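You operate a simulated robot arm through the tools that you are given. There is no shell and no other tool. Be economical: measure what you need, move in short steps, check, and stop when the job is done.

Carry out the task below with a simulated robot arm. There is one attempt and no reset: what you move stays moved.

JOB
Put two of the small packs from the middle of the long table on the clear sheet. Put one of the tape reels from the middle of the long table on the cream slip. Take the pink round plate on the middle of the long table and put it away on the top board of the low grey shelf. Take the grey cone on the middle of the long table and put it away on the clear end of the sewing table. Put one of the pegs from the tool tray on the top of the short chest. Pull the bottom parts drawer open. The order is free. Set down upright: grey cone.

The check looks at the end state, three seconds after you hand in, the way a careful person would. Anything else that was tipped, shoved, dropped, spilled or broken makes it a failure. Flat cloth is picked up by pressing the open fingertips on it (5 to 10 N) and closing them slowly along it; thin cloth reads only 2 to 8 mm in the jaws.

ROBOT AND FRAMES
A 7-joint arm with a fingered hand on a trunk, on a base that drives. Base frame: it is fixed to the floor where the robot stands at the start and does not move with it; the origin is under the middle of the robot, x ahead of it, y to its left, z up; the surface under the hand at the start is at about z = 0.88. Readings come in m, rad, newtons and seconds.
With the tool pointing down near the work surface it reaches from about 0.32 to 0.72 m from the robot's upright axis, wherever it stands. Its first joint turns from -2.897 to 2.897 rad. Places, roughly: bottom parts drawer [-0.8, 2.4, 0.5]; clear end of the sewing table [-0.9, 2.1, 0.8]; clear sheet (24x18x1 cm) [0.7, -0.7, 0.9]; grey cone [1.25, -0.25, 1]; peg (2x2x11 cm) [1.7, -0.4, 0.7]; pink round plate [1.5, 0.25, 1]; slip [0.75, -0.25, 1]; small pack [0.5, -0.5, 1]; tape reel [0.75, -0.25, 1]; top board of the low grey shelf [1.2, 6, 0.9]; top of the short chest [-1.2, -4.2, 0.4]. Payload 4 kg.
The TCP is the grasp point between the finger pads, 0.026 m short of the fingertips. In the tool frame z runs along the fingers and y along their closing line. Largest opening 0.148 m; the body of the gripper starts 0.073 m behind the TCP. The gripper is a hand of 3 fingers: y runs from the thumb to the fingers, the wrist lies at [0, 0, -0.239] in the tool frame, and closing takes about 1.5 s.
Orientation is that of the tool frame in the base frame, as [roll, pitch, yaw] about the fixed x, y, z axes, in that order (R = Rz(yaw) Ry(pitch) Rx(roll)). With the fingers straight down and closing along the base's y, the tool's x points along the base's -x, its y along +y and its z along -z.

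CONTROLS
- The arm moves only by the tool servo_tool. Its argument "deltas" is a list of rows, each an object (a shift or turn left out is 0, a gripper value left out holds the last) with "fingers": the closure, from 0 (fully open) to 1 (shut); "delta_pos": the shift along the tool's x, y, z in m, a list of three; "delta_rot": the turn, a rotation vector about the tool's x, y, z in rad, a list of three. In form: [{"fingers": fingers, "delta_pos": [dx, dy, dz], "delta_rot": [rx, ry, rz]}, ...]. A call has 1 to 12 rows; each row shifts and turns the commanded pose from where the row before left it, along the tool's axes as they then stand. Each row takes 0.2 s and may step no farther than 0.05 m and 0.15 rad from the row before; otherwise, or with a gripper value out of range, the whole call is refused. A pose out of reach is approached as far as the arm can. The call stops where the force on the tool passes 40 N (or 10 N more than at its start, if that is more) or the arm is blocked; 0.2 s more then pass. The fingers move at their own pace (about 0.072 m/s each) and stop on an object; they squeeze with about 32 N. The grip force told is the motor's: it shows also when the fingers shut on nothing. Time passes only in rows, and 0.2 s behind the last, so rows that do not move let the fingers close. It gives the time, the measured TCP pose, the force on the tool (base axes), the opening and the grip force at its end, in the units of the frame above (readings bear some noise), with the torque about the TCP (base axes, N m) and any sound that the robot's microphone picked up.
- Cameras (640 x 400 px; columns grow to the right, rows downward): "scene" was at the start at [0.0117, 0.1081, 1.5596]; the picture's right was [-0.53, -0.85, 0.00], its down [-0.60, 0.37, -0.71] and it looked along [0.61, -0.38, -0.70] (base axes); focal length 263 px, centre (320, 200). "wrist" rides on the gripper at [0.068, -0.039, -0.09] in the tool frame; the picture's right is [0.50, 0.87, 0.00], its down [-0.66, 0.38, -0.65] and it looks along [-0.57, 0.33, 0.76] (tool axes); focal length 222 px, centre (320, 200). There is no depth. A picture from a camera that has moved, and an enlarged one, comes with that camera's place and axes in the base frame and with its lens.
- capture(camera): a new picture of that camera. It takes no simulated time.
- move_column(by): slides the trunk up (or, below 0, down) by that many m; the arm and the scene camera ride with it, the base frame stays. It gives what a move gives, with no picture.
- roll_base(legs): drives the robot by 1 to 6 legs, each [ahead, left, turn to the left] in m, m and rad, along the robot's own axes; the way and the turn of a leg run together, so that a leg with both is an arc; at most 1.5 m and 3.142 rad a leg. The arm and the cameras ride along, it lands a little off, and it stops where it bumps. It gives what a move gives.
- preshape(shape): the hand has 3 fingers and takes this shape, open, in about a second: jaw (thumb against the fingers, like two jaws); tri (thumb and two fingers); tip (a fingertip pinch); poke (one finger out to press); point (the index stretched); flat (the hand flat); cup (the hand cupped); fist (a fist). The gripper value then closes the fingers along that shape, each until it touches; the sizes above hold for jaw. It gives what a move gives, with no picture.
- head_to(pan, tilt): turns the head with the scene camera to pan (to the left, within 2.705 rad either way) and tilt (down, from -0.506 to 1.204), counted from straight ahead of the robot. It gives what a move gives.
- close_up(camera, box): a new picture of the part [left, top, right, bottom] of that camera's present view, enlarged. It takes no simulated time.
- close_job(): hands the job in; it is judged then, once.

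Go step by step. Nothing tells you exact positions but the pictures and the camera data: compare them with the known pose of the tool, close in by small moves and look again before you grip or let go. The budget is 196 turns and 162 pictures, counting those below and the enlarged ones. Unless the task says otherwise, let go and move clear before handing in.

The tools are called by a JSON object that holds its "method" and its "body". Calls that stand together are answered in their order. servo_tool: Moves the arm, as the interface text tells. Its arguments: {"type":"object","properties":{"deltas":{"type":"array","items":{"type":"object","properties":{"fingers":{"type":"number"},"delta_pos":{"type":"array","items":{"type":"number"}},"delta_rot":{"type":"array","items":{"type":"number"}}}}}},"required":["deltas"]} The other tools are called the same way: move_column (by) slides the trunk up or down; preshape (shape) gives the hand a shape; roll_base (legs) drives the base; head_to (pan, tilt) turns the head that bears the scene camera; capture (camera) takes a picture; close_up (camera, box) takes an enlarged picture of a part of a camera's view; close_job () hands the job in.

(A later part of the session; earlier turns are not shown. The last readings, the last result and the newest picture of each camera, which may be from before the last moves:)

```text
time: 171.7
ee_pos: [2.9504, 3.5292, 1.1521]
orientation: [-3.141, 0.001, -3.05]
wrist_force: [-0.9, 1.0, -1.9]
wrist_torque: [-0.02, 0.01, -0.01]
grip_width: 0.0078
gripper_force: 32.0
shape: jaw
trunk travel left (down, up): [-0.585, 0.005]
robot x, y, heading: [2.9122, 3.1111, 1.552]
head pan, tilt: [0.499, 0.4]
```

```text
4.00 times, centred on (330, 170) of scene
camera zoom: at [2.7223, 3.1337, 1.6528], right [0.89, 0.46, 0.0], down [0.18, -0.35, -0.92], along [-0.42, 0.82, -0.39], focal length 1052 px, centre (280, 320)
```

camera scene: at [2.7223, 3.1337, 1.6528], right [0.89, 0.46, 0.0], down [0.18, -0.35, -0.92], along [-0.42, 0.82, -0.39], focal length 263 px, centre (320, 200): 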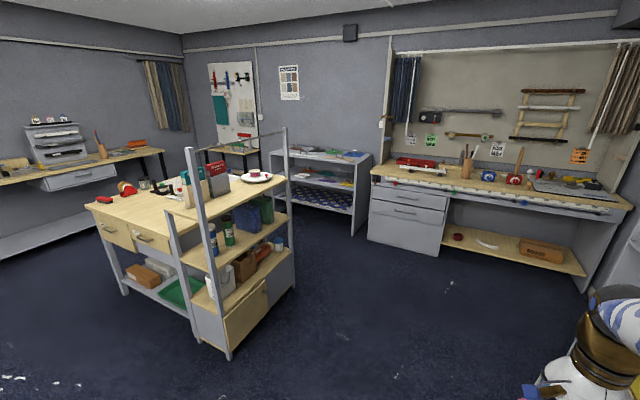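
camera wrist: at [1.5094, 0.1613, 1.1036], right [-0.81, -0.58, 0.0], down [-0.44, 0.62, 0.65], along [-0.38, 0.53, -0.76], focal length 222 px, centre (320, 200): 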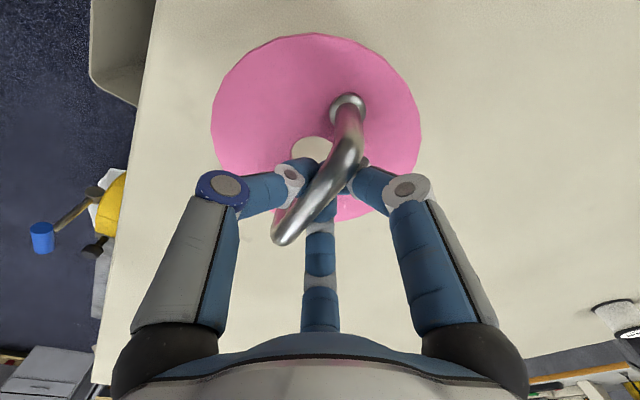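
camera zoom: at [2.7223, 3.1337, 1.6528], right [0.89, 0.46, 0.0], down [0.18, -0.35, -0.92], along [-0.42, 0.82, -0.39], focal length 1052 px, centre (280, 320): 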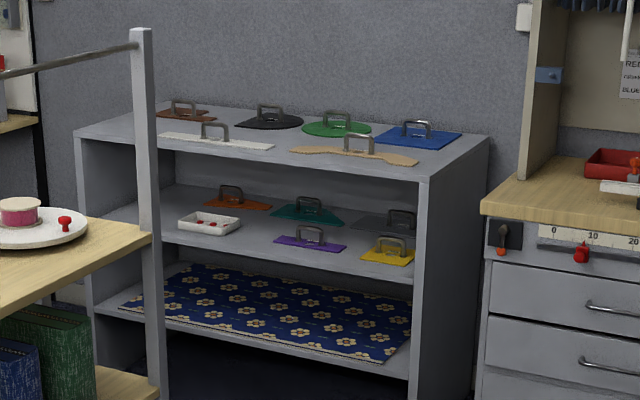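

The top board's clear spot is its front-left end (x≈0.65). I'll turn to face -x, go into the aisle between bench and shelf, with the shelf to my right.

{"method": "roll_base", "body": {"legs": [[0, 0, 1.59], [0.45, 0, 0], [0, -1.4, 0], [0, -0.65, 0]]}}

{"method": "head_to", "body": {"pan": -0.3, "tilt": 0.7}}

{"method": "capture", "body": {"camera": "scene"}}

{"method": "head_to", "body": {"pan": 0.5, "tilt": 0.7}}

{"method": "capture", "body": {"camera": "scene"}}

```text
time: 188.1
ee_pos: [1.9944, 5.1736, 1.1521]
orientation: [-3.141, 0.001, -1.436]
wrist_force: [-0.7, -0.5, -1.4]
wrist_torque: [-0.03, 0.0, 0.04]
grip_width: 0.0078
gripper_force: 31.8
shape: jaw
trunk travel left (down, up): [-0.585, 0.005]
robot x, y, heading: [2.4162, 5.1555, -3.117]
head pan, tilt: [0.499, 0.4]
```

```text
time: 189.3
ee_pos: [1.9946, 5.1743, 1.1527]
orientation: [-3.141, -0.001, -1.436]
wrist_force: [-0.3, 0.6, -0.9]
wrist_torque: [-0.05, -0.01, 0.0]
grip_width: 0.0079
gripper_force: 32.0
shape: jaw
trunk travel left (down, up): [-0.585, 0.005]
robot x, y, heading: [2.4186, 5.1553, -3.117]
head pan, tilt: [-0.3, 0.7]
```

```text
96 pictures are left
camera scene: at [2.4011, 5.0311, 1.6261], right [0.27, 0.96, 0.0], down [0.62, -0.17, -0.77], along [-0.74, 0.21, -0.64], focal length 263 px, centre (320, 200)
```

scene: 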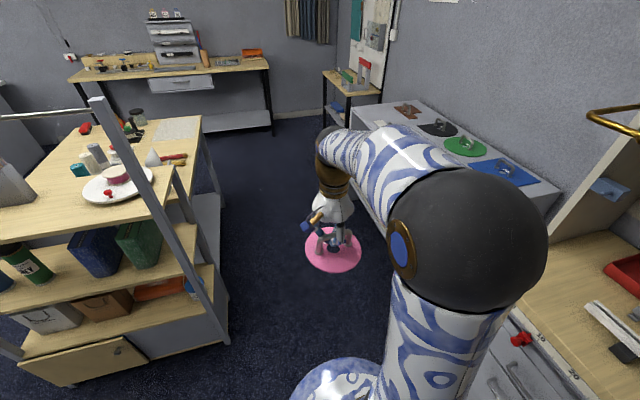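

```text
time: 190.4
ee_pos: [1.9938, 5.1746, 1.1529]
orientation: [3.141, 0.0, -1.437]
wrist_force: [-0.8, 0.0, -1.0]
wrist_torque: [-0.05, 0.0, 0.01]
grip_width: 0.0077
gripper_force: 32.2
shape: jaw
trunk travel left (down, up): [-0.585, 0.005]
robot x, y, heading: [2.4199, 5.1593, -3.111]
head pan, tilt: [0.499, 0.7]
```

```text
95 pictures are left
camera scene: at [2.4093, 4.9656, 1.6261], right [-0.5, 0.87, 0.0], down [0.56, 0.32, -0.76], along [-0.66, -0.38, -0.64], focal length 263 px, centre (320, 200)
```

scene: 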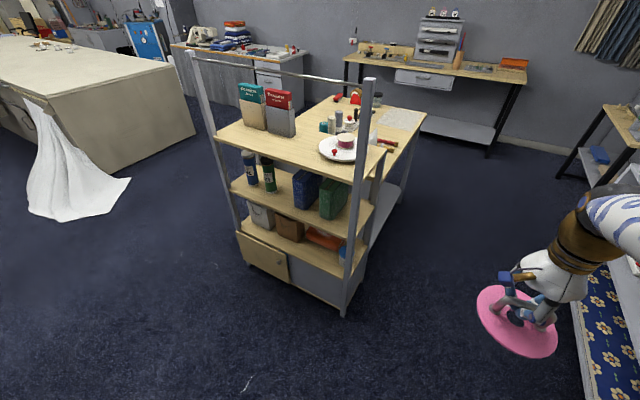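

The aisle is clear. I'll drive forward along it and look at the shelf's left end.

{"method": "roll_base", "body": {"legs": [[0, 0, -0.03], [1.3, 0, 0]]}}

{"method": "head_to", "body": {"pan": -1.1, "tilt": 0.8}}

{"method": "capture", "body": {"camera": "scene"}}

```text
time: 197.3
ee_pos: [0.6979, 5.1876, 1.1525]
orientation: [-3.141, 0.001, -1.462]
wrist_force: [-0.2, 0.0, -2.3]
wrist_torque: [-0.03, 0.01, 0.02]
grip_width: 0.0076
gripper_force: 31.6
shape: jaw
trunk travel left (down, up): [-0.585, 0.005]
robot x, y, heading: [1.1197, 5.1615, -3.14]
head pan, tilt: [0.499, 0.7]
```

```text
time: 198.9
ee_pos: [0.6979, 5.187, 1.1531]
orientation: [3.141, 0.0, -1.46]
wrist_force: [0.0, -0.6, -1.2]
wrist_torque: [-0.02, -0.01, 0.0]
grip_width: 0.0078
gripper_force: 32.1
shape: jaw
trunk travel left (down, up): [-0.585, 0.005]
robot x, y, heading: [1.1178, 5.1591, -3.141]
head pan, tilt: [-1.1, 0.799]
```

```text
94 pictures are left
camera scene: at [1.146, 5.0811, 1.6178], right [0.89, 0.45, 0.0], down [0.33, -0.64, -0.7], along [-0.32, 0.62, -0.72], focal length 263 px, centre (320, 200)
```

scene: 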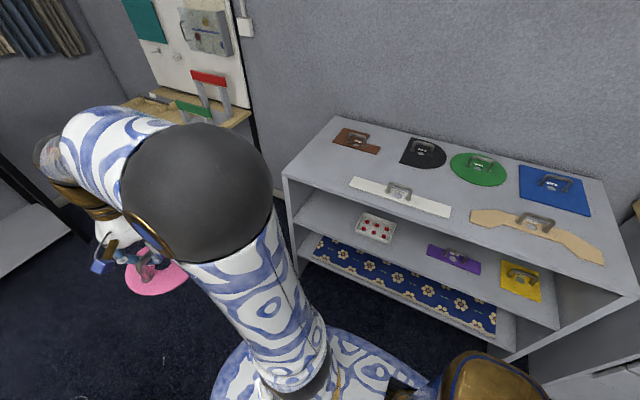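

Shelf top front-left is free: x 0.64–0.87, y 5.77–6.05. I'll move right toward the shelf, then extend to (0.76,5.88).

{"method": "roll_base", "body": {"legs": [[0, -0.22, 0]]}}

{"method": "servo_tool", "body": {"deltas": [{"delta_pos": [-0.046, -0.0114, 0]}, {"delta_pos": [-0.046, -0.0114, 0]}, {"delta_pos": [-0.046, -0.0114, 0]}, {"delta_pos": [-0.046, -0.0114, 0]}, {"delta_pos": [-0.046, -0.0114, 0]}, {"delta_pos": [-0.046, -0.0114, 0]}, {"delta_pos": [-0.046, -0.0114, 0.01]}, {"delta_pos": [-0.046, -0.0114, 0.01]}, {"delta_pos": [-0.046, -0.0114, 0.01]}, {"delta_pos": [-0.046, -0.0114, 0.01]}, {}]}}

{"method": "capture", "body": {"camera": "scene"}}

{"method": "capture", "body": {"camera": "wrist"}}

```text
time: 200.6
ee_pos: [0.6993, 5.4093, 1.1521]
orientation: [-3.141, 0.0, -1.464]
wrist_force: [0.4, 0.0, -1.1]
wrist_torque: [-0.05, -0.03, -0.04]
grip_width: 0.0078
gripper_force: 31.5
shape: jaw
trunk travel left (down, up): [-0.585, 0.005]
robot x, y, heading: [1.1209, 5.3787, 3.138]
head pan, tilt: [-1.1, 0.799]
```

```text
time: 203.0
ee_pos: [0.7641, 5.8773, 1.1107]
orientation: [-3.141, -0.001, -1.464]
wrist_force: [-0.8, 0.1, -1.6]
wrist_torque: [0.01, -0.02, -0.03]
grip_width: 0.0075
gripper_force: 32.4
shape: jaw
trunk travel left (down, up): [-0.585, 0.005]
robot x, y, heading: [1.1209, 5.3809, 3.139]
head pan, tilt: [-1.1, 0.799]
```

```text
93 pictures are left
camera scene: at [1.1461, 5.3012, 1.6179], right [0.89, 0.45, 0.0], down [0.32, -0.64, -0.7], along [-0.31, 0.62, -0.72], focal length 263 px, centre (320, 200)
```

scene: 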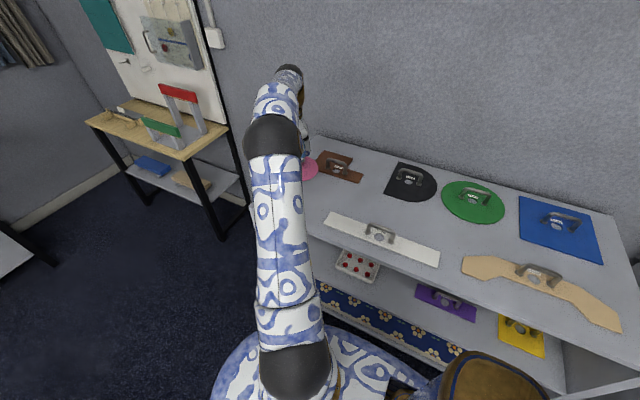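

```text
92 pictures are left
camera wrist: at [0.8096, 5.8158, 1.2012], right [-0.81, -0.59, 0.0], down [-0.45, 0.61, 0.65], along [-0.39, 0.53, -0.76], focal length 222 px, centre (320, 200)
```

wrist: 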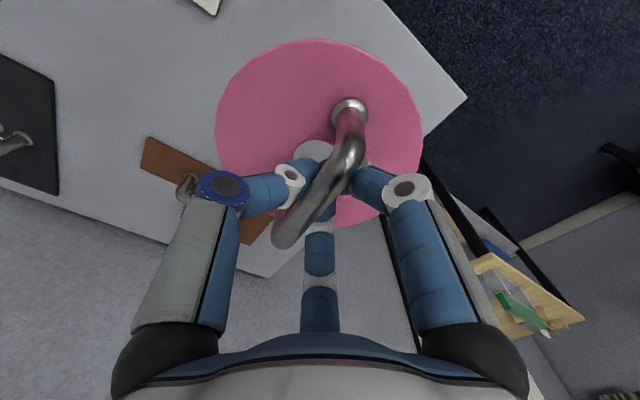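

The landing spot is clear. I'll lower toward the board.

{"method": "servo_tool", "body": {"deltas": [{"delta_pos": [0, 0, 0.045]}, {"delta_pos": [0, 0, 0.045]}, {"delta_pos": [0, 0, 0.03]}, {}]}}

{"method": "capture", "body": {"camera": "wrist"}}

```text
time: 204.0
ee_pos: [0.7632, 5.8773, 0.9907]
orientation: [-3.142, 0.001, -1.465]
wrist_force: [0.2, -0.1, -0.9]
wrist_torque: [-0.03, -0.01, 0.0]
grip_width: 0.0077
gripper_force: 31.6
shape: jaw
trunk travel left (down, up): [-0.585, 0.005]
robot x, y, heading: [1.1196, 5.3784, 3.138]
head pan, tilt: [-1.1, 0.799]
```

```text
91 pictures are left
camera wrist: at [0.8083, 5.8149, 1.0807], right [-0.81, -0.59, 0.0], down [-0.45, 0.61, 0.65], along [-0.39, 0.53, -0.76], focal length 222 px, centre (320, 200)
```

wrist: 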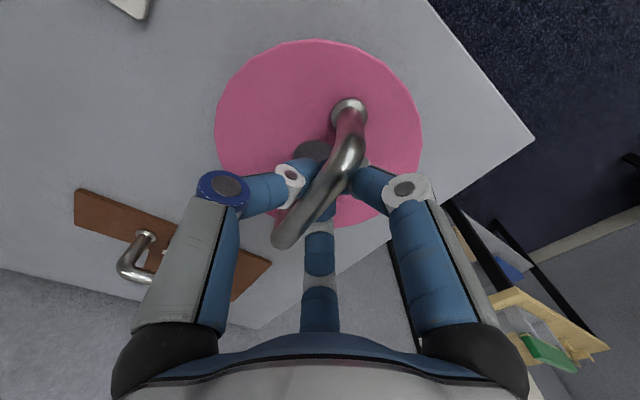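

{"method": "servo_tool", "body": {"deltas": [{"delta_pos": [0, 0, 0.015]}, {"delta_pos": [0, 0, 0.006]}, {"delta_pos": [0, 0, 0.004]}, {"delta_pos": [0, 0, 0.003]}, {}]}}

```text
time: 205.2
ee_pos: [0.7625, 5.8787, 0.9641]
orientation: [3.141, 0.0, -1.465]
wrist_force: [-0.3, -0.5, -1.3]
wrist_torque: [-0.02, 0.01, -0.01]
grip_width: 0.0076
gripper_force: 31.6
shape: jaw
trunk travel left (down, up): [-0.585, 0.005]
robot x, y, heading: [1.1207, 5.383, 3.136]
head pan, tilt: [-1.1, 0.799]
```

No contact yet, so I'll continue in small steps.

{"method": "servo_tool", "body": {"deltas": [{"delta_pos": [0, 0, 0.003]}, {"delta_pos": [0, 0, 0.003]}, {"delta_pos": [0, 0, 0.003]}, {}]}}

{"method": "capture", "body": {"camera": "wrist"}}

```text
time: 206.2
ee_pos: [0.763, 5.8784, 0.9549]
orientation: [-3.141, 0.001, -1.463]
wrist_force: [-0.2, 0.4, -1.3]
wrist_torque: [0.05, 0.0, 0.01]
grip_width: 0.0076
gripper_force: 32.1
shape: jaw
trunk travel left (down, up): [-0.585, 0.005]
robot x, y, heading: [1.121, 5.376, 3.139]
head pan, tilt: [-1.1, 0.799]
```

```text
90 pictures are left
camera wrist: at [0.8091, 5.8163, 1.0452], right [-0.81, -0.59, 0.0], down [-0.45, 0.61, 0.65], along [-0.39, 0.53, -0.76], focal length 222 px, centre (320, 200)
```

wrist: 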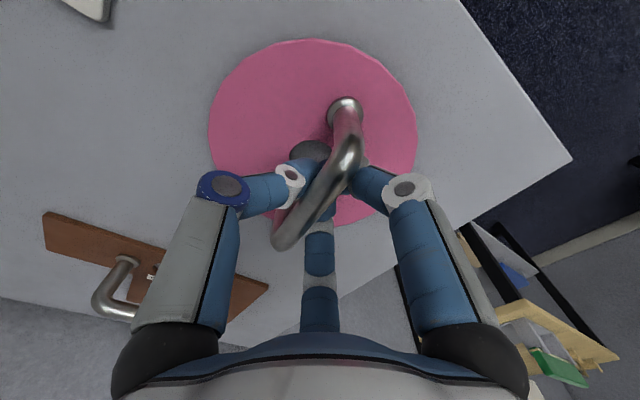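

{"method": "servo_tool", "body": {"deltas": [{"delta_pos": [0, 0, 0.002]}, {"delta_pos": [0, 0, 0.002]}, {}]}}

{"method": "capture", "body": {"camera": "wrist"}}

```text
time: 207.0
ee_pos: [0.763, 5.8775, 0.9512]
orientation: [-3.14, -0.001, -1.464]
wrist_force: [0.1, -0.3, -1.1]
wrist_torque: [0.03, 0.02, 0.01]
grip_width: 0.0075
gripper_force: 31.8
shape: jaw
trunk travel left (down, up): [-0.585, 0.005]
robot x, y, heading: [1.1209, 5.3786, 3.139]
head pan, tilt: [-1.1, 0.799]
```

```text
89 pictures are left
camera wrist: at [0.809, 5.8162, 1.0419], right [-0.81, -0.59, 0.0], down [-0.45, 0.61, 0.65], along [-0.39, 0.53, -0.76], focal length 222 px, centre (320, 200)
```

wrist: 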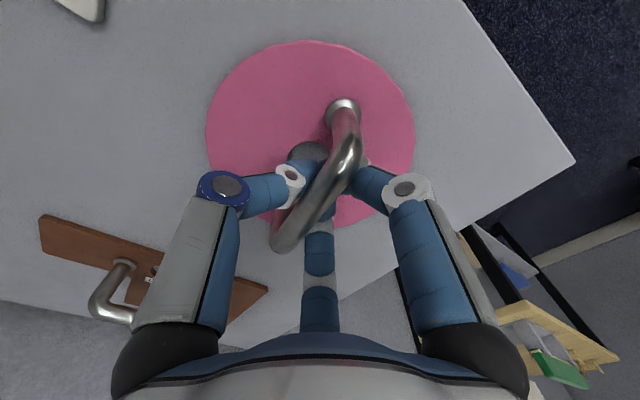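

{"method": "servo_tool", "body": {"deltas": [{"delta_pos": [0, 0, 0.002]}, {"delta_pos": [0, 0, 0.002]}, {"delta_pos": [0, 0, 0.002]}, {}]}}

{"method": "close_up", "body": {"camera": "wrist", "box": [160, 20, 480, 220]}}

```text
time: 208.0
ee_pos: [0.7623, 5.8779, 0.9456]
orientation: [3.141, 0.0, -1.465]
wrist_force: [0.2, 0.0, -0.6]
wrist_torque: [0.03, -0.01, 0.0]
grip_width: 0.0073
gripper_force: 31.8
shape: jaw
trunk travel left (down, up): [-0.585, 0.005]
robot x, y, heading: [1.1218, 5.378, 3.143]
head pan, tilt: [-1.1, 0.799]
```

```text
2.00 times, centred on (320, 120) of wrist
camera zoom: at [0.809, 5.8158, 1.0359], right [-0.81, -0.59, 0.0], down [-0.45, 0.61, 0.65], along [-0.39, 0.53, -0.76], focal length 444 px, centre (320, 360)
```

zoom: 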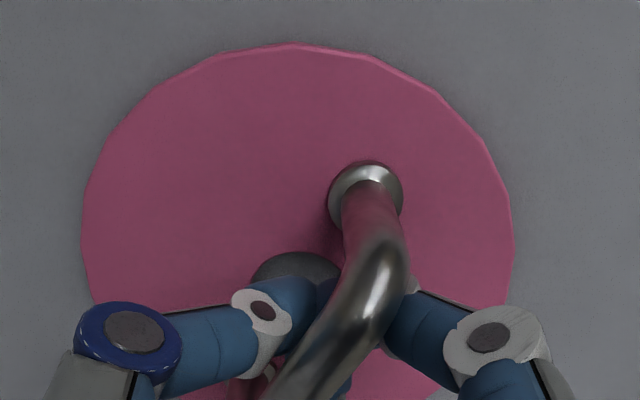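

{"method": "servo_tool", "body": {"deltas": [{"delta_pos": [0, 0, 0.002]}, {"delta_pos": [0, 0, 0.002]}, {}]}}

{"method": "capture", "body": {"camera": "wrist"}}

```text
time: 208.8
ee_pos: [0.7623, 5.8777, 0.9409]
orientation: [-3.141, 0.0, -1.464]
wrist_force: [0.2, 0.0, 0.0]
wrist_torque: [0.02, 0.03, -0.03]
grip_width: 0.0075
gripper_force: 32.1
shape: jaw
trunk travel left (down, up): [-0.585, 0.005]
robot x, y, heading: [1.1223, 5.3805, 3.139]
head pan, tilt: [-1.1, 0.799]
```

```text
87 pictures are left
camera wrist: at [0.809, 5.8157, 1.0317], right [-0.81, -0.59, 0.0], down [-0.45, 0.61, 0.65], along [-0.39, 0.53, -0.76], focal length 222 px, centre (320, 200)
```

wrist: 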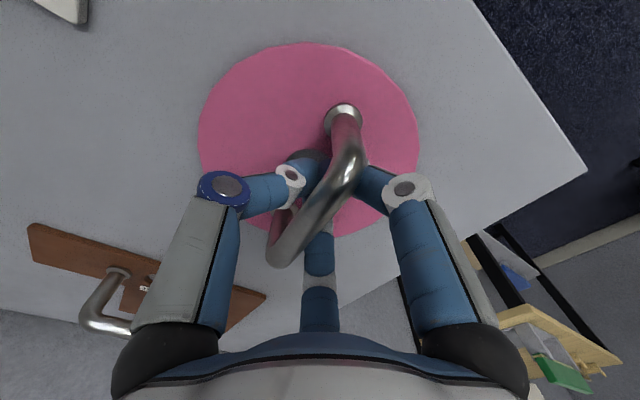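

Its weight is now borne by the board. I'll release and rise.

{"method": "servo_tool", "body": {"deltas": [{"fingers": 0.6}, {}, {}, {}, {"delta_pos": [0, 0, -0.03]}, {"delta_pos": [0, 0, -0.05]}, {"delta_pos": [0, 0, -0.05]}, {"delta_pos": [0, 0, -0.04]}]}}

{"method": "capture", "body": {"camera": "wrist"}}

```text
time: 210.6
ee_pos: [0.7607, 5.8771, 1.1117]
orientation: [-3.141, 0.0, -1.465]
wrist_force: [-0.4, -0.3, -0.3]
wrist_torque: [-0.02, -0.03, 0.0]
grip_width: 0.0588
gripper_force: 0.1
shape: jaw
trunk travel left (down, up): [-0.585, 0.005]
robot x, y, heading: [1.1182, 5.3776, 3.139]
head pan, tilt: [-1.1, 0.799]
```

```text
86 pictures are left
camera wrist: at [0.807, 5.815, 1.2025], right [-0.81, -0.59, 0.0], down [-0.45, 0.61, 0.65], along [-0.38, 0.53, -0.76], focal length 222 px, centre (320, 200)
```

wrist: 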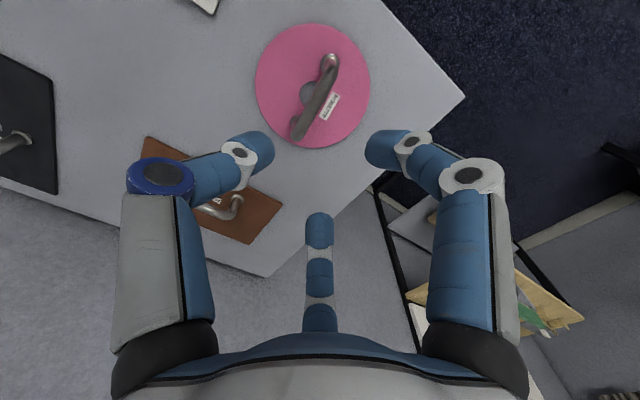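

The plate rests on the top board. I'll retract the arm and return to the far side of the long table for the cone.

{"method": "servo_tool", "body": {"deltas": [{"delta_pos": [0.046, 0.0114, -0.01], "fingers": 0}, {"delta_pos": [0.046, 0.0114, -0.01]}, {"delta_pos": [0.046, 0.0114, -0.01]}, {"delta_pos": [0.046, 0.0114, -0.01]}, {"delta_pos": [0.046, 0.0114, 0]}, {"delta_pos": [0.046, 0.0114, 0]}, {"delta_pos": [0.046, 0.0114, 0]}, {"delta_pos": [0.046, 0.0114, 0]}, {"delta_pos": [0.046, 0.0114, 0]}, {"delta_pos": [0.046, 0.0114, 0]}]}}

{"method": "roll_base", "body": {"legs": [[0, 0.21, 0], [-1.35, 0, 0], [0, 1.0, 0], [0, 1.1, 0], [-0.32, 0, 0]]}}

```text
time: 212.8
ee_pos: [0.701, 5.4079, 1.1526]
orientation: [-3.141, -0.001, -1.465]
wrist_force: [0.3, -0.6, 0.3]
wrist_torque: [0.0, 0.01, 0.04]
grip_width: 0.1477
gripper_force: 0.0
shape: jaw
trunk travel left (down, up): [-0.585, 0.005]
robot x, y, heading: [1.1246, 5.3767, 3.139]
head pan, tilt: [-1.1, 0.799]
```

```text
time: 232.5
ee_pos: [2.3643, 3.1105, 1.1531]
orientation: [-3.141, 0.0, -1.459]
wrist_force: [-0.2, 0.0, -0.2]
wrist_torque: [-0.03, 0.02, -0.01]
grip_width: 0.1479
gripper_force: 0.1
shape: jaw
trunk travel left (down, up): [-0.585, 0.005]
robot x, y, heading: [2.7825, 3.0852, -3.142]
head pan, tilt: [-1.1, 0.799]
```

{"method": "roll_base", "body": {"legs": [[0, 1.45, 0], [0, 1.45, 0], [0, 0.42, 0]]}}

{"method": "head_to", "body": {"pan": 0.0, "tilt": 0.9}}

{"method": "capture", "body": {"camera": "scene"}}

```text
time: 248.7
ee_pos: [2.3857, -0.2194, 1.1527]
orientation: [-3.141, -0.001, -1.454]
wrist_force: [-0.4, 0.1, 0.3]
wrist_torque: [0.0, -0.02, 0.0]
grip_width: 0.1476
gripper_force: 0.0
shape: jaw
trunk travel left (down, up): [-0.585, 0.005]
robot x, y, heading: [2.8054, -0.2414, -3.136]
head pan, tilt: [-1.1, 0.799]
```

```text
time: 250.0
ee_pos: [2.3845, -0.2177, 1.1523]
orientation: [3.14, 0.001, -1.455]
wrist_force: [-0.5, 0.3, 1.2]
wrist_torque: [-0.02, -0.04, -0.02]
grip_width: 0.148
gripper_force: 0.1
shape: jaw
trunk travel left (down, up): [-0.585, 0.005]
robot x, y, heading: [2.8061, -0.2414, -3.138]
head pan, tilt: [0.0, 0.901]
```

```text
85 pictures are left
camera scene: at [2.7922, -0.3936, 1.6099], right [-0.01, 1.0, 0.0], down [0.78, 0.0, -0.62], along [-0.62, 0.0, -0.78], focal length 263 px, centre (320, 200)
```

scene: 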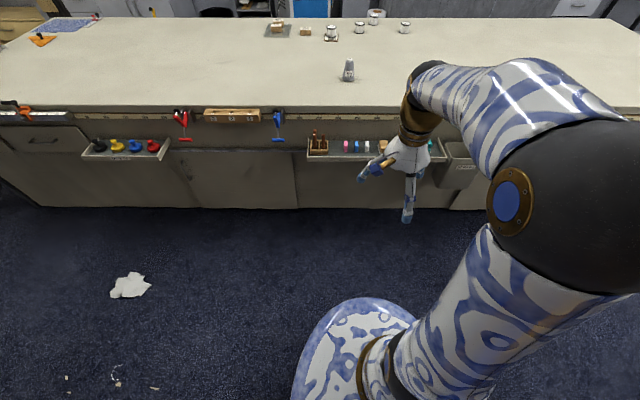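

The cone is slightly beyond straight-down reach, so I'll approach and grip it with the tool tilted outward. First I'll drive in and turn the hand to close along y.

{"method": "roll_base", "body": {"legs": [[0.62, 0, 0]]}}

{"method": "servo_tool", "body": {"deltas": [{"delta_rot": [0, 0, -0.145]}, {"delta_rot": [0, 0, -0.145]}, {"delta_rot": [0, 0, -0.145]}, {"delta_rot": [0, 0, -0.145]}, {"delta_rot": [0, 0, -0.145]}, {"delta_rot": [0, 0, -0.145]}, {"delta_rot": [0, 0, -0.145]}, {"delta_rot": [0, 0, -0.145]}, {"delta_rot": [0, 0, -0.145]}, {"delta_rot": [0, 0, -0.145]}, {}]}}

{"method": "close_up", "body": {"camera": "scene", "box": [260, 20, 420, 120]}}

{"method": "capture", "body": {"camera": "wrist"}}

```text
time: 253.6
ee_pos: [1.7566, -0.2328, 1.1521]
orientation: [3.141, 0.002, -1.443]
wrist_force: [0.0, 0.2, 1.0]
wrist_torque: [0.01, -0.02, -0.01]
grip_width: 0.1479
gripper_force: 0.1
shape: jaw
trunk travel left (down, up): [-0.585, 0.005]
robot x, y, heading: [2.1784, -0.25, -3.123]
head pan, tilt: [0.0, 0.901]
```

```text
time: 255.9
ee_pos: [1.7569, -0.2319, 1.1529]
orientation: [3.142, -0.001, 0.012]
wrist_force: [-0.2, -0.4, -0.2]
wrist_torque: [0.02, 0.01, 0.03]
grip_width: 0.1479
gripper_force: 0.1
shape: jaw
trunk travel left (down, up): [-0.585, 0.005]
robot x, y, heading: [2.1809, -0.2495, -3.122]
head pan, tilt: [0.0, 0.901]
```

```text
4.00 times, centred on (340, 70) of scene
camera zoom: at [2.166, -0.4019, 1.6099], right [-0.02, 1.0, 0.0], down [0.78, 0.01, -0.62], along [-0.62, -0.01, -0.78], focal length 1052 px, centre (240, 720)
```

zoom: 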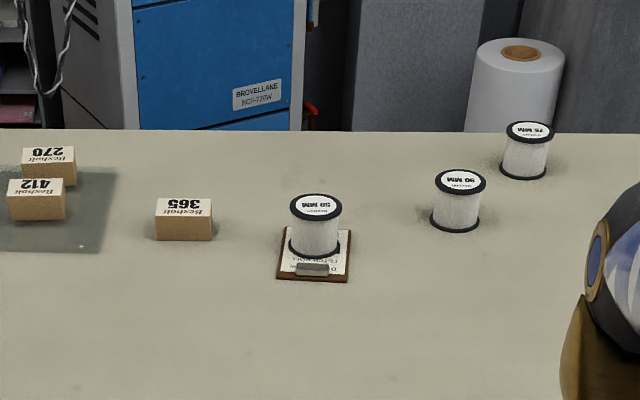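

```text
83 pictures are left
camera wrist: at [1.8239, -0.1923, 1.2435], right [0.51, -0.86, 0.0], down [-0.65, -0.39, 0.65], along [-0.56, -0.33, -0.76], focal length 222 px, centre (320, 200)
```

wrist: 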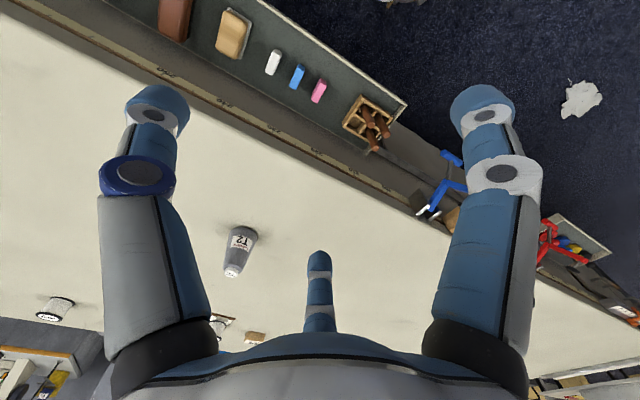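

Everything placed so far looks right from this side too. The cone is at (1.37,-0.248) with its top at about z 1.0. I'll descend short of it, then tilt.

{"method": "servo_tool", "body": {"deltas": [{"delta_pos": [-0.045, 0.008, 0]}, {"delta_pos": [-0.045, 0.008, 0]}, {"delta_pos": [-0.045, 0, 0]}, {"delta_pos": [-0.022, 0, 0.03]}, {"delta_pos": [0, 0, 0.045]}, {"delta_pos": [0, 0, 0.045]}, {"delta_pos": [0, 0, 0.045]}, {"delta_pos": [0, 0, 0.04]}, {"delta_rot": [0, -0.13, 0]}, {"delta_rot": [0, -0.13, 0]}, {"delta_rot": [0, -0.13, 0]}, {}]}}

{"method": "capture", "body": {"camera": "wrist"}}

{"method": "capture", "body": {"camera": "scene"}}

```text
time: 258.6
ee_pos: [1.6007, -0.249, 0.9487]
orientation: [-3.141, 0.391, 0.01]
wrist_force: [0.8, 0.1, -0.2]
wrist_torque: [0.03, 0.01, 0.03]
grip_width: 0.148
gripper_force: 0.0
shape: jaw
trunk travel left (down, up): [-0.585, 0.005]
robot x, y, heading: [2.1755, -0.2519, -3.118]
head pan, tilt: [0.0, 0.901]
```

```text
82 pictures are left
camera wrist: at [1.6972, -0.209, 1.006], right [0.47, -0.86, -0.19], down [-0.35, -0.38, 0.85], along [-0.81, -0.33, -0.48], focal length 222 px, centre (320, 200)
```

wrist: 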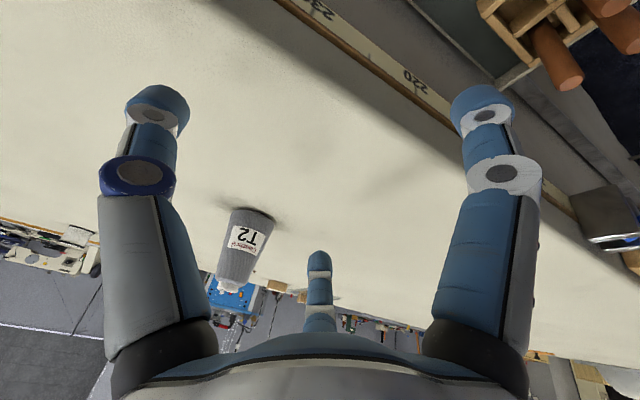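

```text
81 pictures are left
camera scene: at [2.166, -0.4018, 1.6099], right [-0.02, 1.0, 0.0], down [0.78, 0.01, -0.62], along [-0.62, -0.01, -0.78], focal length 263 px, centre (320, 200)
```

scene: 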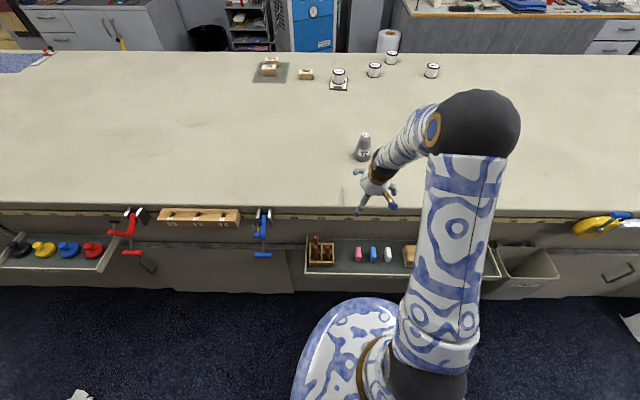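

Aligned in y. I'll slide the open hand toward the cone.

{"method": "servo_tool", "body": {"deltas": [{"delta_pos": [-0.0426, 0, 0.0175]}, {"delta_pos": [-0.0426, 0, 0.0175]}, {"delta_pos": [-0.0426, 0, 0.0175]}, {}]}}

{"method": "capture", "body": {"camera": "wrist"}}

{"method": "close_up", "body": {"camera": "scene", "box": [280, 90, 440, 190]}}

```text
time: 259.6
ee_pos: [1.4602, -0.2509, 0.9483]
orientation: [3.141, 0.39, 0.008]
wrist_force: [-0.2, 0.3, -0.3]
wrist_torque: [0.01, 0.01, -0.02]
grip_width: 0.148
gripper_force: 0.0
shape: jaw
trunk travel left (down, up): [-0.585, 0.005]
robot x, y, heading: [2.1756, -0.2507, -3.119]
head pan, tilt: [0.0, 0.901]
```

```text
80 pictures are left
camera wrist: at [1.5574, -0.2095, 1.0073], right [0.47, -0.86, -0.19], down [-0.35, -0.38, 0.85], along [-0.81, -0.33, -0.49], focal length 222 px, centre (320, 200)
```

wrist: 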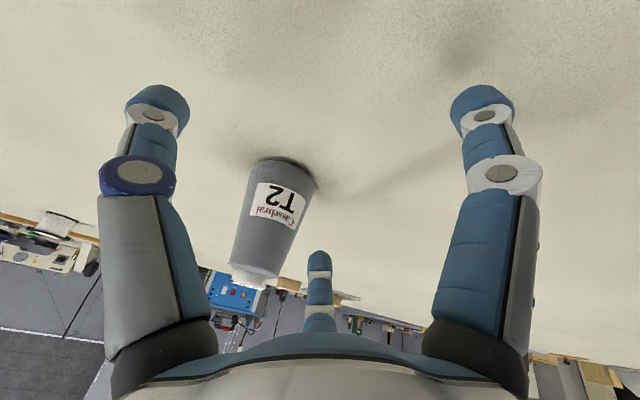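

```text
4.00 times, centred on (360, 140) of scene
camera zoom: at [2.1659, -0.4019, 1.6099], right [-0.02, 1.0, 0.0], down [0.78, 0.01, -0.62], along [-0.62, -0.01, -0.78], focal length 1052 px, centre (160, 440)
```

zoom: 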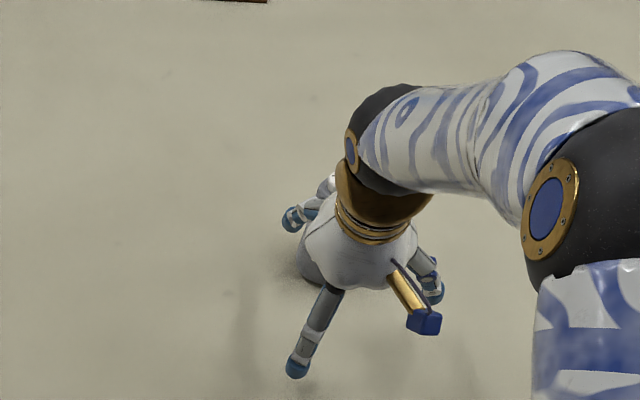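

{"method": "servo_tool", "body": {"deltas": [{"delta_pos": [-0.0416, -0.003, 0.0171]}, {"delta_pos": [-0.0416, -0.002, 0.0171]}, {}]}}

{"method": "capture", "body": {"camera": "wrist"}}

```text
time: 260.4
ee_pos: [1.3717, -0.2457, 0.9487]
orientation: [-3.14, 0.387, 0.008]
wrist_force: [-0.9, 0.1, -0.4]
wrist_torque: [-0.01, -0.02, 0.04]
grip_width: 0.1478
gripper_force: 0.1
shape: jaw
trunk travel left (down, up): [-0.585, 0.005]
robot x, y, heading: [2.1798, -0.2526, -3.122]
head pan, tilt: [0.0, 0.901]
```

```text
78 pictures are left
camera wrist: at [1.4682, -0.2061, 1.0069], right [0.47, -0.86, -0.19], down [-0.36, -0.38, 0.85], along [-0.81, -0.33, -0.49], focal length 222 px, centre (320, 200)
```

wrist: 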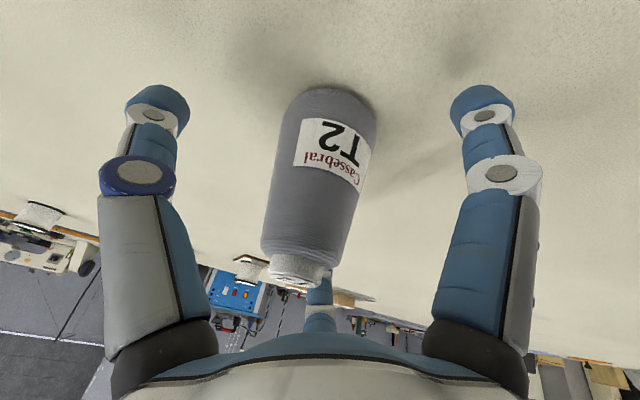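

Centred. I'll close on the cone.

{"method": "servo_tool", "body": {"deltas": [{"fingers": 1}, {}, {}, {}, {}, {}, {}, {}]}}

{"method": "capture", "body": {"camera": "wrist"}}

```text
time: 262.1
ee_pos: [1.3709, -0.2471, 0.949]
orientation: [3.14, 0.392, 0.008]
wrist_force: [2.2, 0.4, 2.7]
wrist_torque: [0.05, -0.23, 0.02]
grip_width: 0.046
gripper_force: 32.0
shape: jaw
trunk travel left (down, up): [-0.585, 0.005]
robot x, y, heading: [2.1774, -0.2493, -3.126]
head pan, tilt: [0.0, 0.901]
```

```text
77 pictures are left
camera wrist: at [1.4682, -0.206, 1.0078], right [0.47, -0.86, -0.19], down [-0.35, -0.38, 0.85], along [-0.81, -0.33, -0.48], focal length 222 px, centre (320, 200)
```

wrist: 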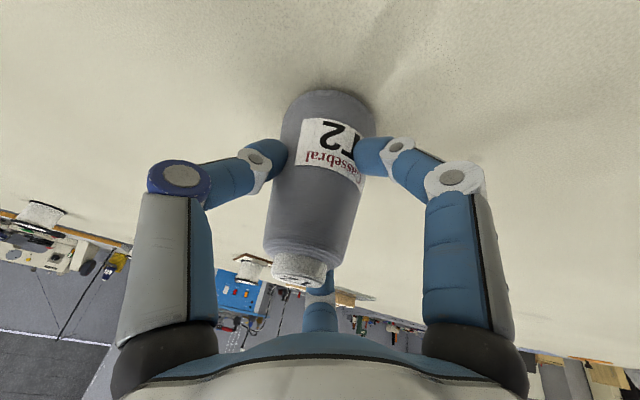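

Firm grip at 4.6 cm. I'll lift and retract.

{"method": "servo_tool", "body": {"deltas": [{"delta_pos": [-0.0076, 0, -0.0185]}, {"delta_pos": [0, 0, -0.04]}, {"delta_pos": [0.0163, 0, -0.0391]}, {"delta_pos": [0.0163, 0, -0.0391]}, {"delta_pos": [0.0163, 0, -0.0391]}, {"delta_pos": [0.037, 0, -0.0152]}, {"delta_pos": [0.037, 0, -0.0152]}, {"delta_pos": [0.037, 0, -0.0152]}, {"delta_pos": [0.037, 0, -0.0152]}, {}]}}

{"method": "capture", "body": {"camera": "wrist"}}

{"method": "capture", "body": {"camera": "scene"}}

```text
time: 264.4
ee_pos: [1.6375, -0.2439, 1.0945]
orientation: [3.14, 0.39, 0.008]
wrist_force: [0.8, -0.4, -1.3]
wrist_torque: [0.01, -0.03, -0.02]
grip_width: 0.0444
gripper_force: 31.6
shape: jaw
trunk travel left (down, up): [-0.585, 0.005]
robot x, y, heading: [2.1788, -0.2481, -3.127]
head pan, tilt: [0.0, 0.901]
```

```text
76 pictures are left
camera wrist: at [1.7339, -0.2048, 1.1516], right [0.47, -0.86, -0.19], down [-0.35, -0.38, 0.85], along [-0.81, -0.33, -0.48], focal length 222 px, centre (320, 200)
```

wrist: 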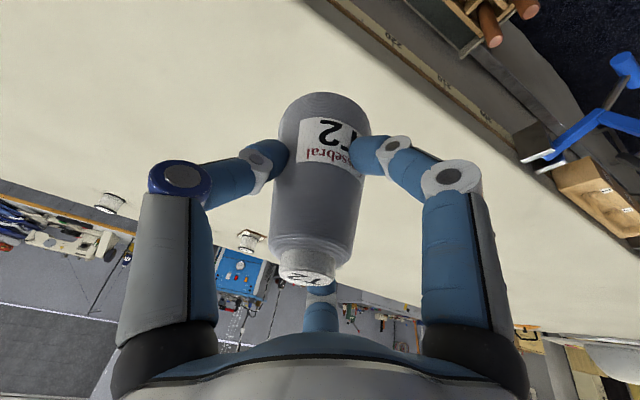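

```text
75 pictures are left
camera scene: at [2.1656, -0.4018, 1.6099], right [-0.02, 1.0, 0.0], down [0.78, 0.01, -0.62], along [-0.62, -0.01, -0.78], focal length 263 px, centre (320, 200)
```

scene: 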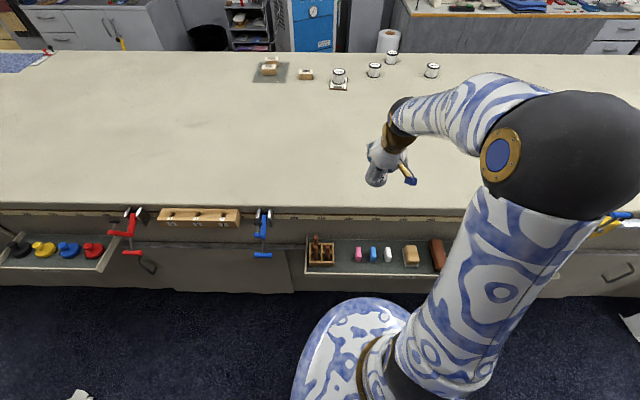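

Cone held. I'll retract a bit more, back off and travel around toward the sewing table.

{"method": "servo_tool", "body": {"deltas": [{"delta_pos": [0.037, 0, -0.0152]}, {"delta_pos": [0.037, 0, -0.0152]}, {"delta_pos": [0.019, 0, -0.046]}, {}]}}

{"method": "roll_base", "body": {"legs": [[-0.62, 0, 0], [0, 0, -0.015], [0, -1.4, 0], [0, -1.4, 0], [0, -0.48, 0]]}}

{"method": "roll_base", "body": {"legs": [[1.4, 0, 0], [1.4, 0, 0]]}}

{"method": "head_to", "body": {"pan": 0.4, "tilt": 0.7}}

{"method": "capture", "body": {"camera": "scene"}}

```text
time: 265.4
ee_pos: [1.7529, -0.243, 1.1293]
orientation: [-3.141, 0.388, 0.01]
wrist_force: [0.1, 0.3, -1.2]
wrist_torque: [0.0, 0.0, -0.01]
grip_width: 0.0445
gripper_force: 31.8
shape: jaw
trunk travel left (down, up): [-0.585, 0.005]
robot x, y, heading: [2.1779, -0.2502, -3.119]
head pan, tilt: [0.0, 0.901]
```

```text
time: 284.7
ee_pos: [2.3497, 3.0586, 1.1309]
orientation: [3.142, 0.389, -0.027]
wrist_force: [-0.6, -0.4, -2.6]
wrist_torque: [-0.01, -0.02, -0.02]
grip_width: 0.0444
gripper_force: 31.5
shape: jaw
trunk travel left (down, up): [-0.585, 0.005]
robot x, y, heading: [2.7708, 3.0356, 3.127]
head pan, tilt: [0.0, 0.901]
```

```text
time: 298.6
ee_pos: [-0.5111, 3.111, 1.1296]
orientation: [-3.141, 0.389, -0.008]
wrist_force: [0.1, -0.5, -2.7]
wrist_torque: [0.0, -0.03, 0.0]
grip_width: 0.0444
gripper_force: 32.0
shape: jaw
trunk travel left (down, up): [-0.585, 0.005]
robot x, y, heading: [-0.0889, 3.0941, -3.14]
head pan, tilt: [0.0, 0.901]
```

```text
time: 299.4
ee_pos: [-0.5112, 3.112, 1.1302]
orientation: [-3.14, 0.388, -0.008]
wrist_force: [-0.2, -0.1, -1.9]
wrist_torque: [0.0, 0.02, 0.01]
grip_width: 0.0447
gripper_force: 31.7
shape: jaw
trunk travel left (down, up): [-0.585, 0.005]
robot x, y, heading: [-0.0887, 3.0934, -3.141]
head pan, tilt: [0.4, 0.7]
```

```text
74 pictures are left
camera scene: at [-0.1038, 2.913, 1.626], right [-0.39, 0.92, 0.0], down [0.59, 0.25, -0.76], along [-0.7, -0.3, -0.64], focal length 263 px, centre (320, 200)
```

scene: 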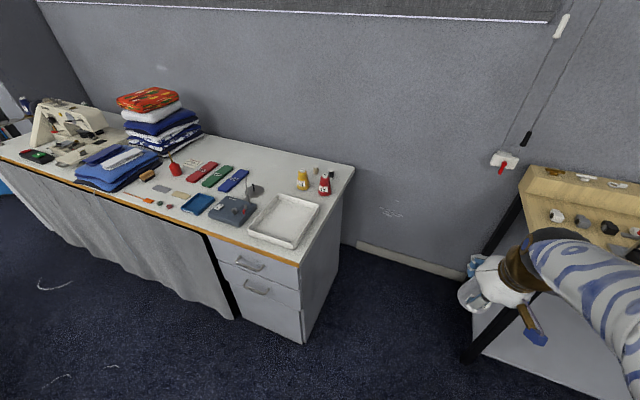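

I see the sewing table's end with the drawer unit. I'll zoom on its top and the drawers.

{"method": "close_up", "body": {"camera": "scene", "box": [120, 140, 376, 300]}}

{"method": "close_up", "body": {"camera": "scene", "box": [200, 230, 360, 330]}}

```text
2.50 times, centred on (248, 220) of scene
camera zoom: at [-0.1038, 2.913, 1.626], right [-0.39, 0.92, 0.0], down [0.59, 0.25, -0.76], along [-0.7, -0.3, -0.64], focal length 657 px, centre (500, 150)
```

zoom: 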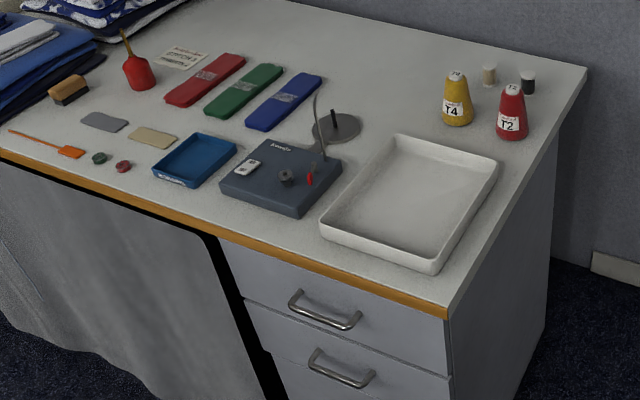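

```text
4.00 times, centred on (280, 280) of scene
camera zoom: at [-0.1038, 2.913, 1.626], right [-0.39, 0.92, 0.0], down [0.59, 0.25, -0.76], along [-0.7, -0.3, -0.64], focal length 1052 px, centre (480, -120)
```

zoom: 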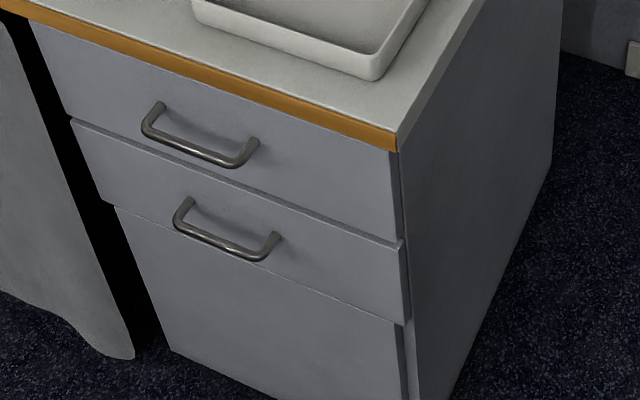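

The two-drawer unit is visible, with the second drawer the bottom one. A clear spot is around (-1.04,2.27). The best stance is from the table's end with the arm swung left, so I'll swing the arm, turning the hand with it so the cone stays upright.

{"method": "servo_tool", "body": {"deltas": [{"delta_pos": [-0.003, 0.037, 0.001], "delta_rot": [-0.0455, 0, -0.111]}, {"delta_pos": [-0.003, 0.038, 0.001], "delta_rot": [-0.0455, 0, -0.111]}, {"delta_pos": [-0.003, 0.039, 0.001], "delta_rot": [-0.0455, 0, -0.111]}, {"delta_pos": [-0.003, 0.039, 0.001], "delta_rot": [-0.0455, 0, -0.111]}, {"delta_pos": [-0.003, 0.04, 0.001], "delta_rot": [-0.0455, 0, -0.111]}, {"delta_pos": [-0.003, 0.041, 0.001], "delta_rot": [-0.0455, 0, -0.111]}, {"delta_pos": [-0.003, 0.042, 0.001], "delta_rot": [-0.0455, 0, -0.111]}, {"delta_pos": [-0.003, 0.042, 0.001], "delta_rot": [-0.0455, 0, -0.111]}, {"delta_pos": [-0.003, 0.043, 0.001], "delta_rot": [-0.0455, 0, -0.111]}, {"delta_pos": [-0.003, 0.044, 0.001], "delta_rot": [-0.0455, 0, -0.111]}, {"delta_pos": [-0.003, 0.044, 0.001], "delta_rot": [-0.0455, 0, -0.111]}, {"delta_pos": [-0.003, 0.045, 0.001], "delta_rot": [-0.0455, 0, -0.111]}]}}

{"method": "capture", "body": {"camera": "scene"}}

{"method": "capture", "body": {"camera": "wrist"}}

```text
time: 302.0
ee_pos: [-0.2553, 2.7351, 1.1297]
orientation: [-3.141, 0.391, 1.434]
wrist_force: [1.3, 0.2, -2.0]
wrist_torque: [0.03, 0.0, 0.03]
grip_width: 0.0443
gripper_force: 31.8
shape: jaw
trunk travel left (down, up): [-0.585, 0.005]
robot x, y, heading: [-0.0916, 3.0935, -3.141]
head pan, tilt: [0.4, 0.7]
```

```text
71 pictures are left
camera scene: at [-0.1033, 2.9126, 1.626], right [-0.39, 0.92, 0.0], down [0.59, 0.25, -0.77], along [-0.7, -0.3, -0.64], focal length 263 px, centre (320, 200)
```

scene: 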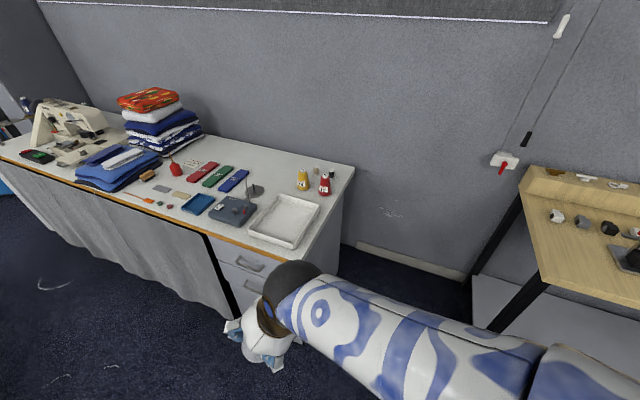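

```text
70 pictures are left
camera wrist: at [-0.2801, 2.8369, 1.1891], right [0.92, 0.34, -0.19], down [0.33, -0.41, 0.85], along [0.21, -0.85, -0.49], focal length 222 px, centre (320, 200)
```

wrist: 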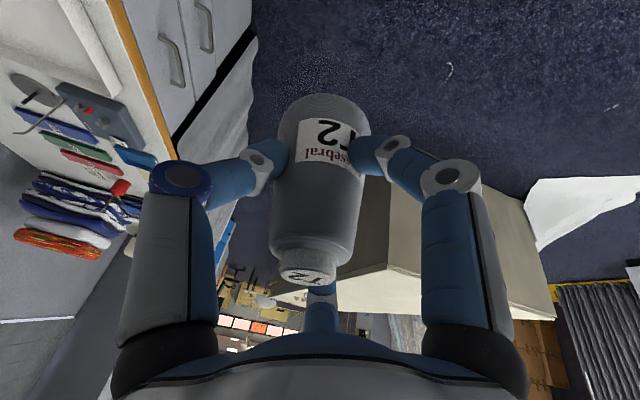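

I'll slide next to the table's end and drive alongside it.

{"method": "roll_base", "body": {"legs": [[0, 0.16, 0], [0.74, 0, 0]]}}

{"method": "head_to", "body": {"pan": 1.2, "tilt": 0.95}}

{"method": "capture", "body": {"camera": "scene"}}

{"method": "capture", "body": {"camera": "wrist"}}

```text
time: 307.1
ee_pos: [-1.0027, 2.5742, 1.1314]
orientation: [-3.141, 0.391, 1.435]
wrist_force: [0.4, 0.1, -2.1]
wrist_torque: [0.04, 0.01, 0.0]
grip_width: 0.044
gripper_force: 32.4
shape: jaw
trunk travel left (down, up): [-0.585, 0.005]
robot x, y, heading: [-0.8382, 2.9355, -3.134]
head pan, tilt: [0.4, 0.7]
```

```text
time: 308.2
ee_pos: [-1.0031, 2.5733, 1.1321]
orientation: [3.141, 0.39, 1.435]
wrist_force: [-0.2, -0.6, -2.7]
wrist_torque: [0.05, -0.02, -0.02]
grip_width: 0.0442
gripper_force: 32.1
shape: jaw
trunk travel left (down, up): [-0.585, 0.005]
robot x, y, heading: [-0.8356, 2.9359, -3.136]
head pan, tilt: [1.201, 0.949]
```

```text
69 pictures are left
camera scene: at [-0.7983, 2.7166, 1.6063], right [-0.93, 0.36, 0.0], down [0.29, 0.76, -0.58], along [-0.21, -0.54, -0.81], focal length 263 px, centre (320, 200)
```

scene: 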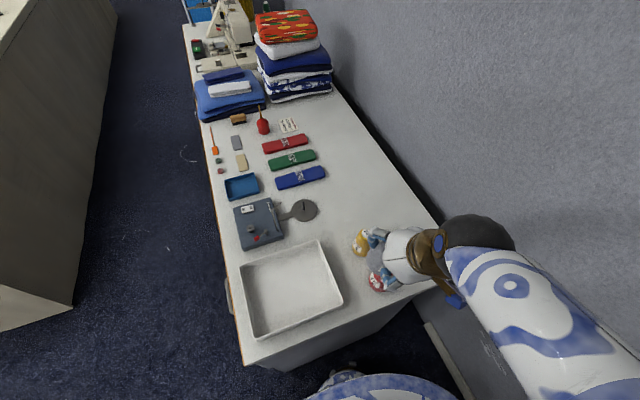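

```text
68 pictures are left
camera wrist: at [-1.0272, 2.6749, 1.1891], right [0.92, 0.34, -0.19], down [0.33, -0.41, 0.85], along [0.21, -0.85, -0.49], focal length 222 px, centre (320, 200)
```

wrist: 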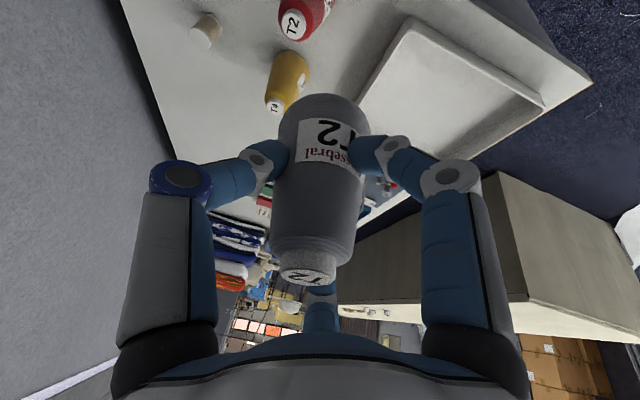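

The clear spot near (-1.06,2.30) is confirmed. I'll nudge the base a bit closer (0.06 m forward, 0.06 m left).

{"method": "roll_base", "body": {"legs": [[0.06, 0, 0], [0, 0.06, 0]]}}

{"method": "capture", "body": {"camera": "scene"}}

```text
time: 309.8
ee_pos: [-1.0622, 2.5112, 1.1305]
orientation: [3.141, 0.388, 1.435]
wrist_force: [0.2, 0.5, -2.0]
wrist_torque: [0.06, 0.0, 0.02]
grip_width: 0.0441
gripper_force: 31.9
shape: jaw
trunk travel left (down, up): [-0.585, 0.005]
robot x, y, heading: [-0.8928, 2.8757, -3.136]
head pan, tilt: [1.201, 0.949]
```

```text
67 pictures are left
camera scene: at [-0.8584, 2.6541, 1.606], right [-0.93, 0.36, 0.0], down [0.29, 0.76, -0.58], along [-0.21, -0.54, -0.81], focal length 263 px, centre (320, 200)
```

scene: 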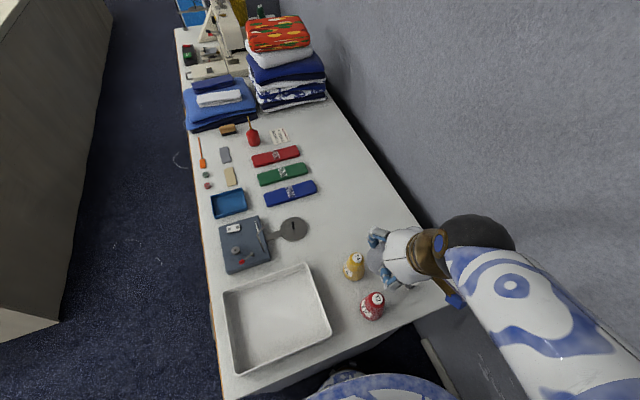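

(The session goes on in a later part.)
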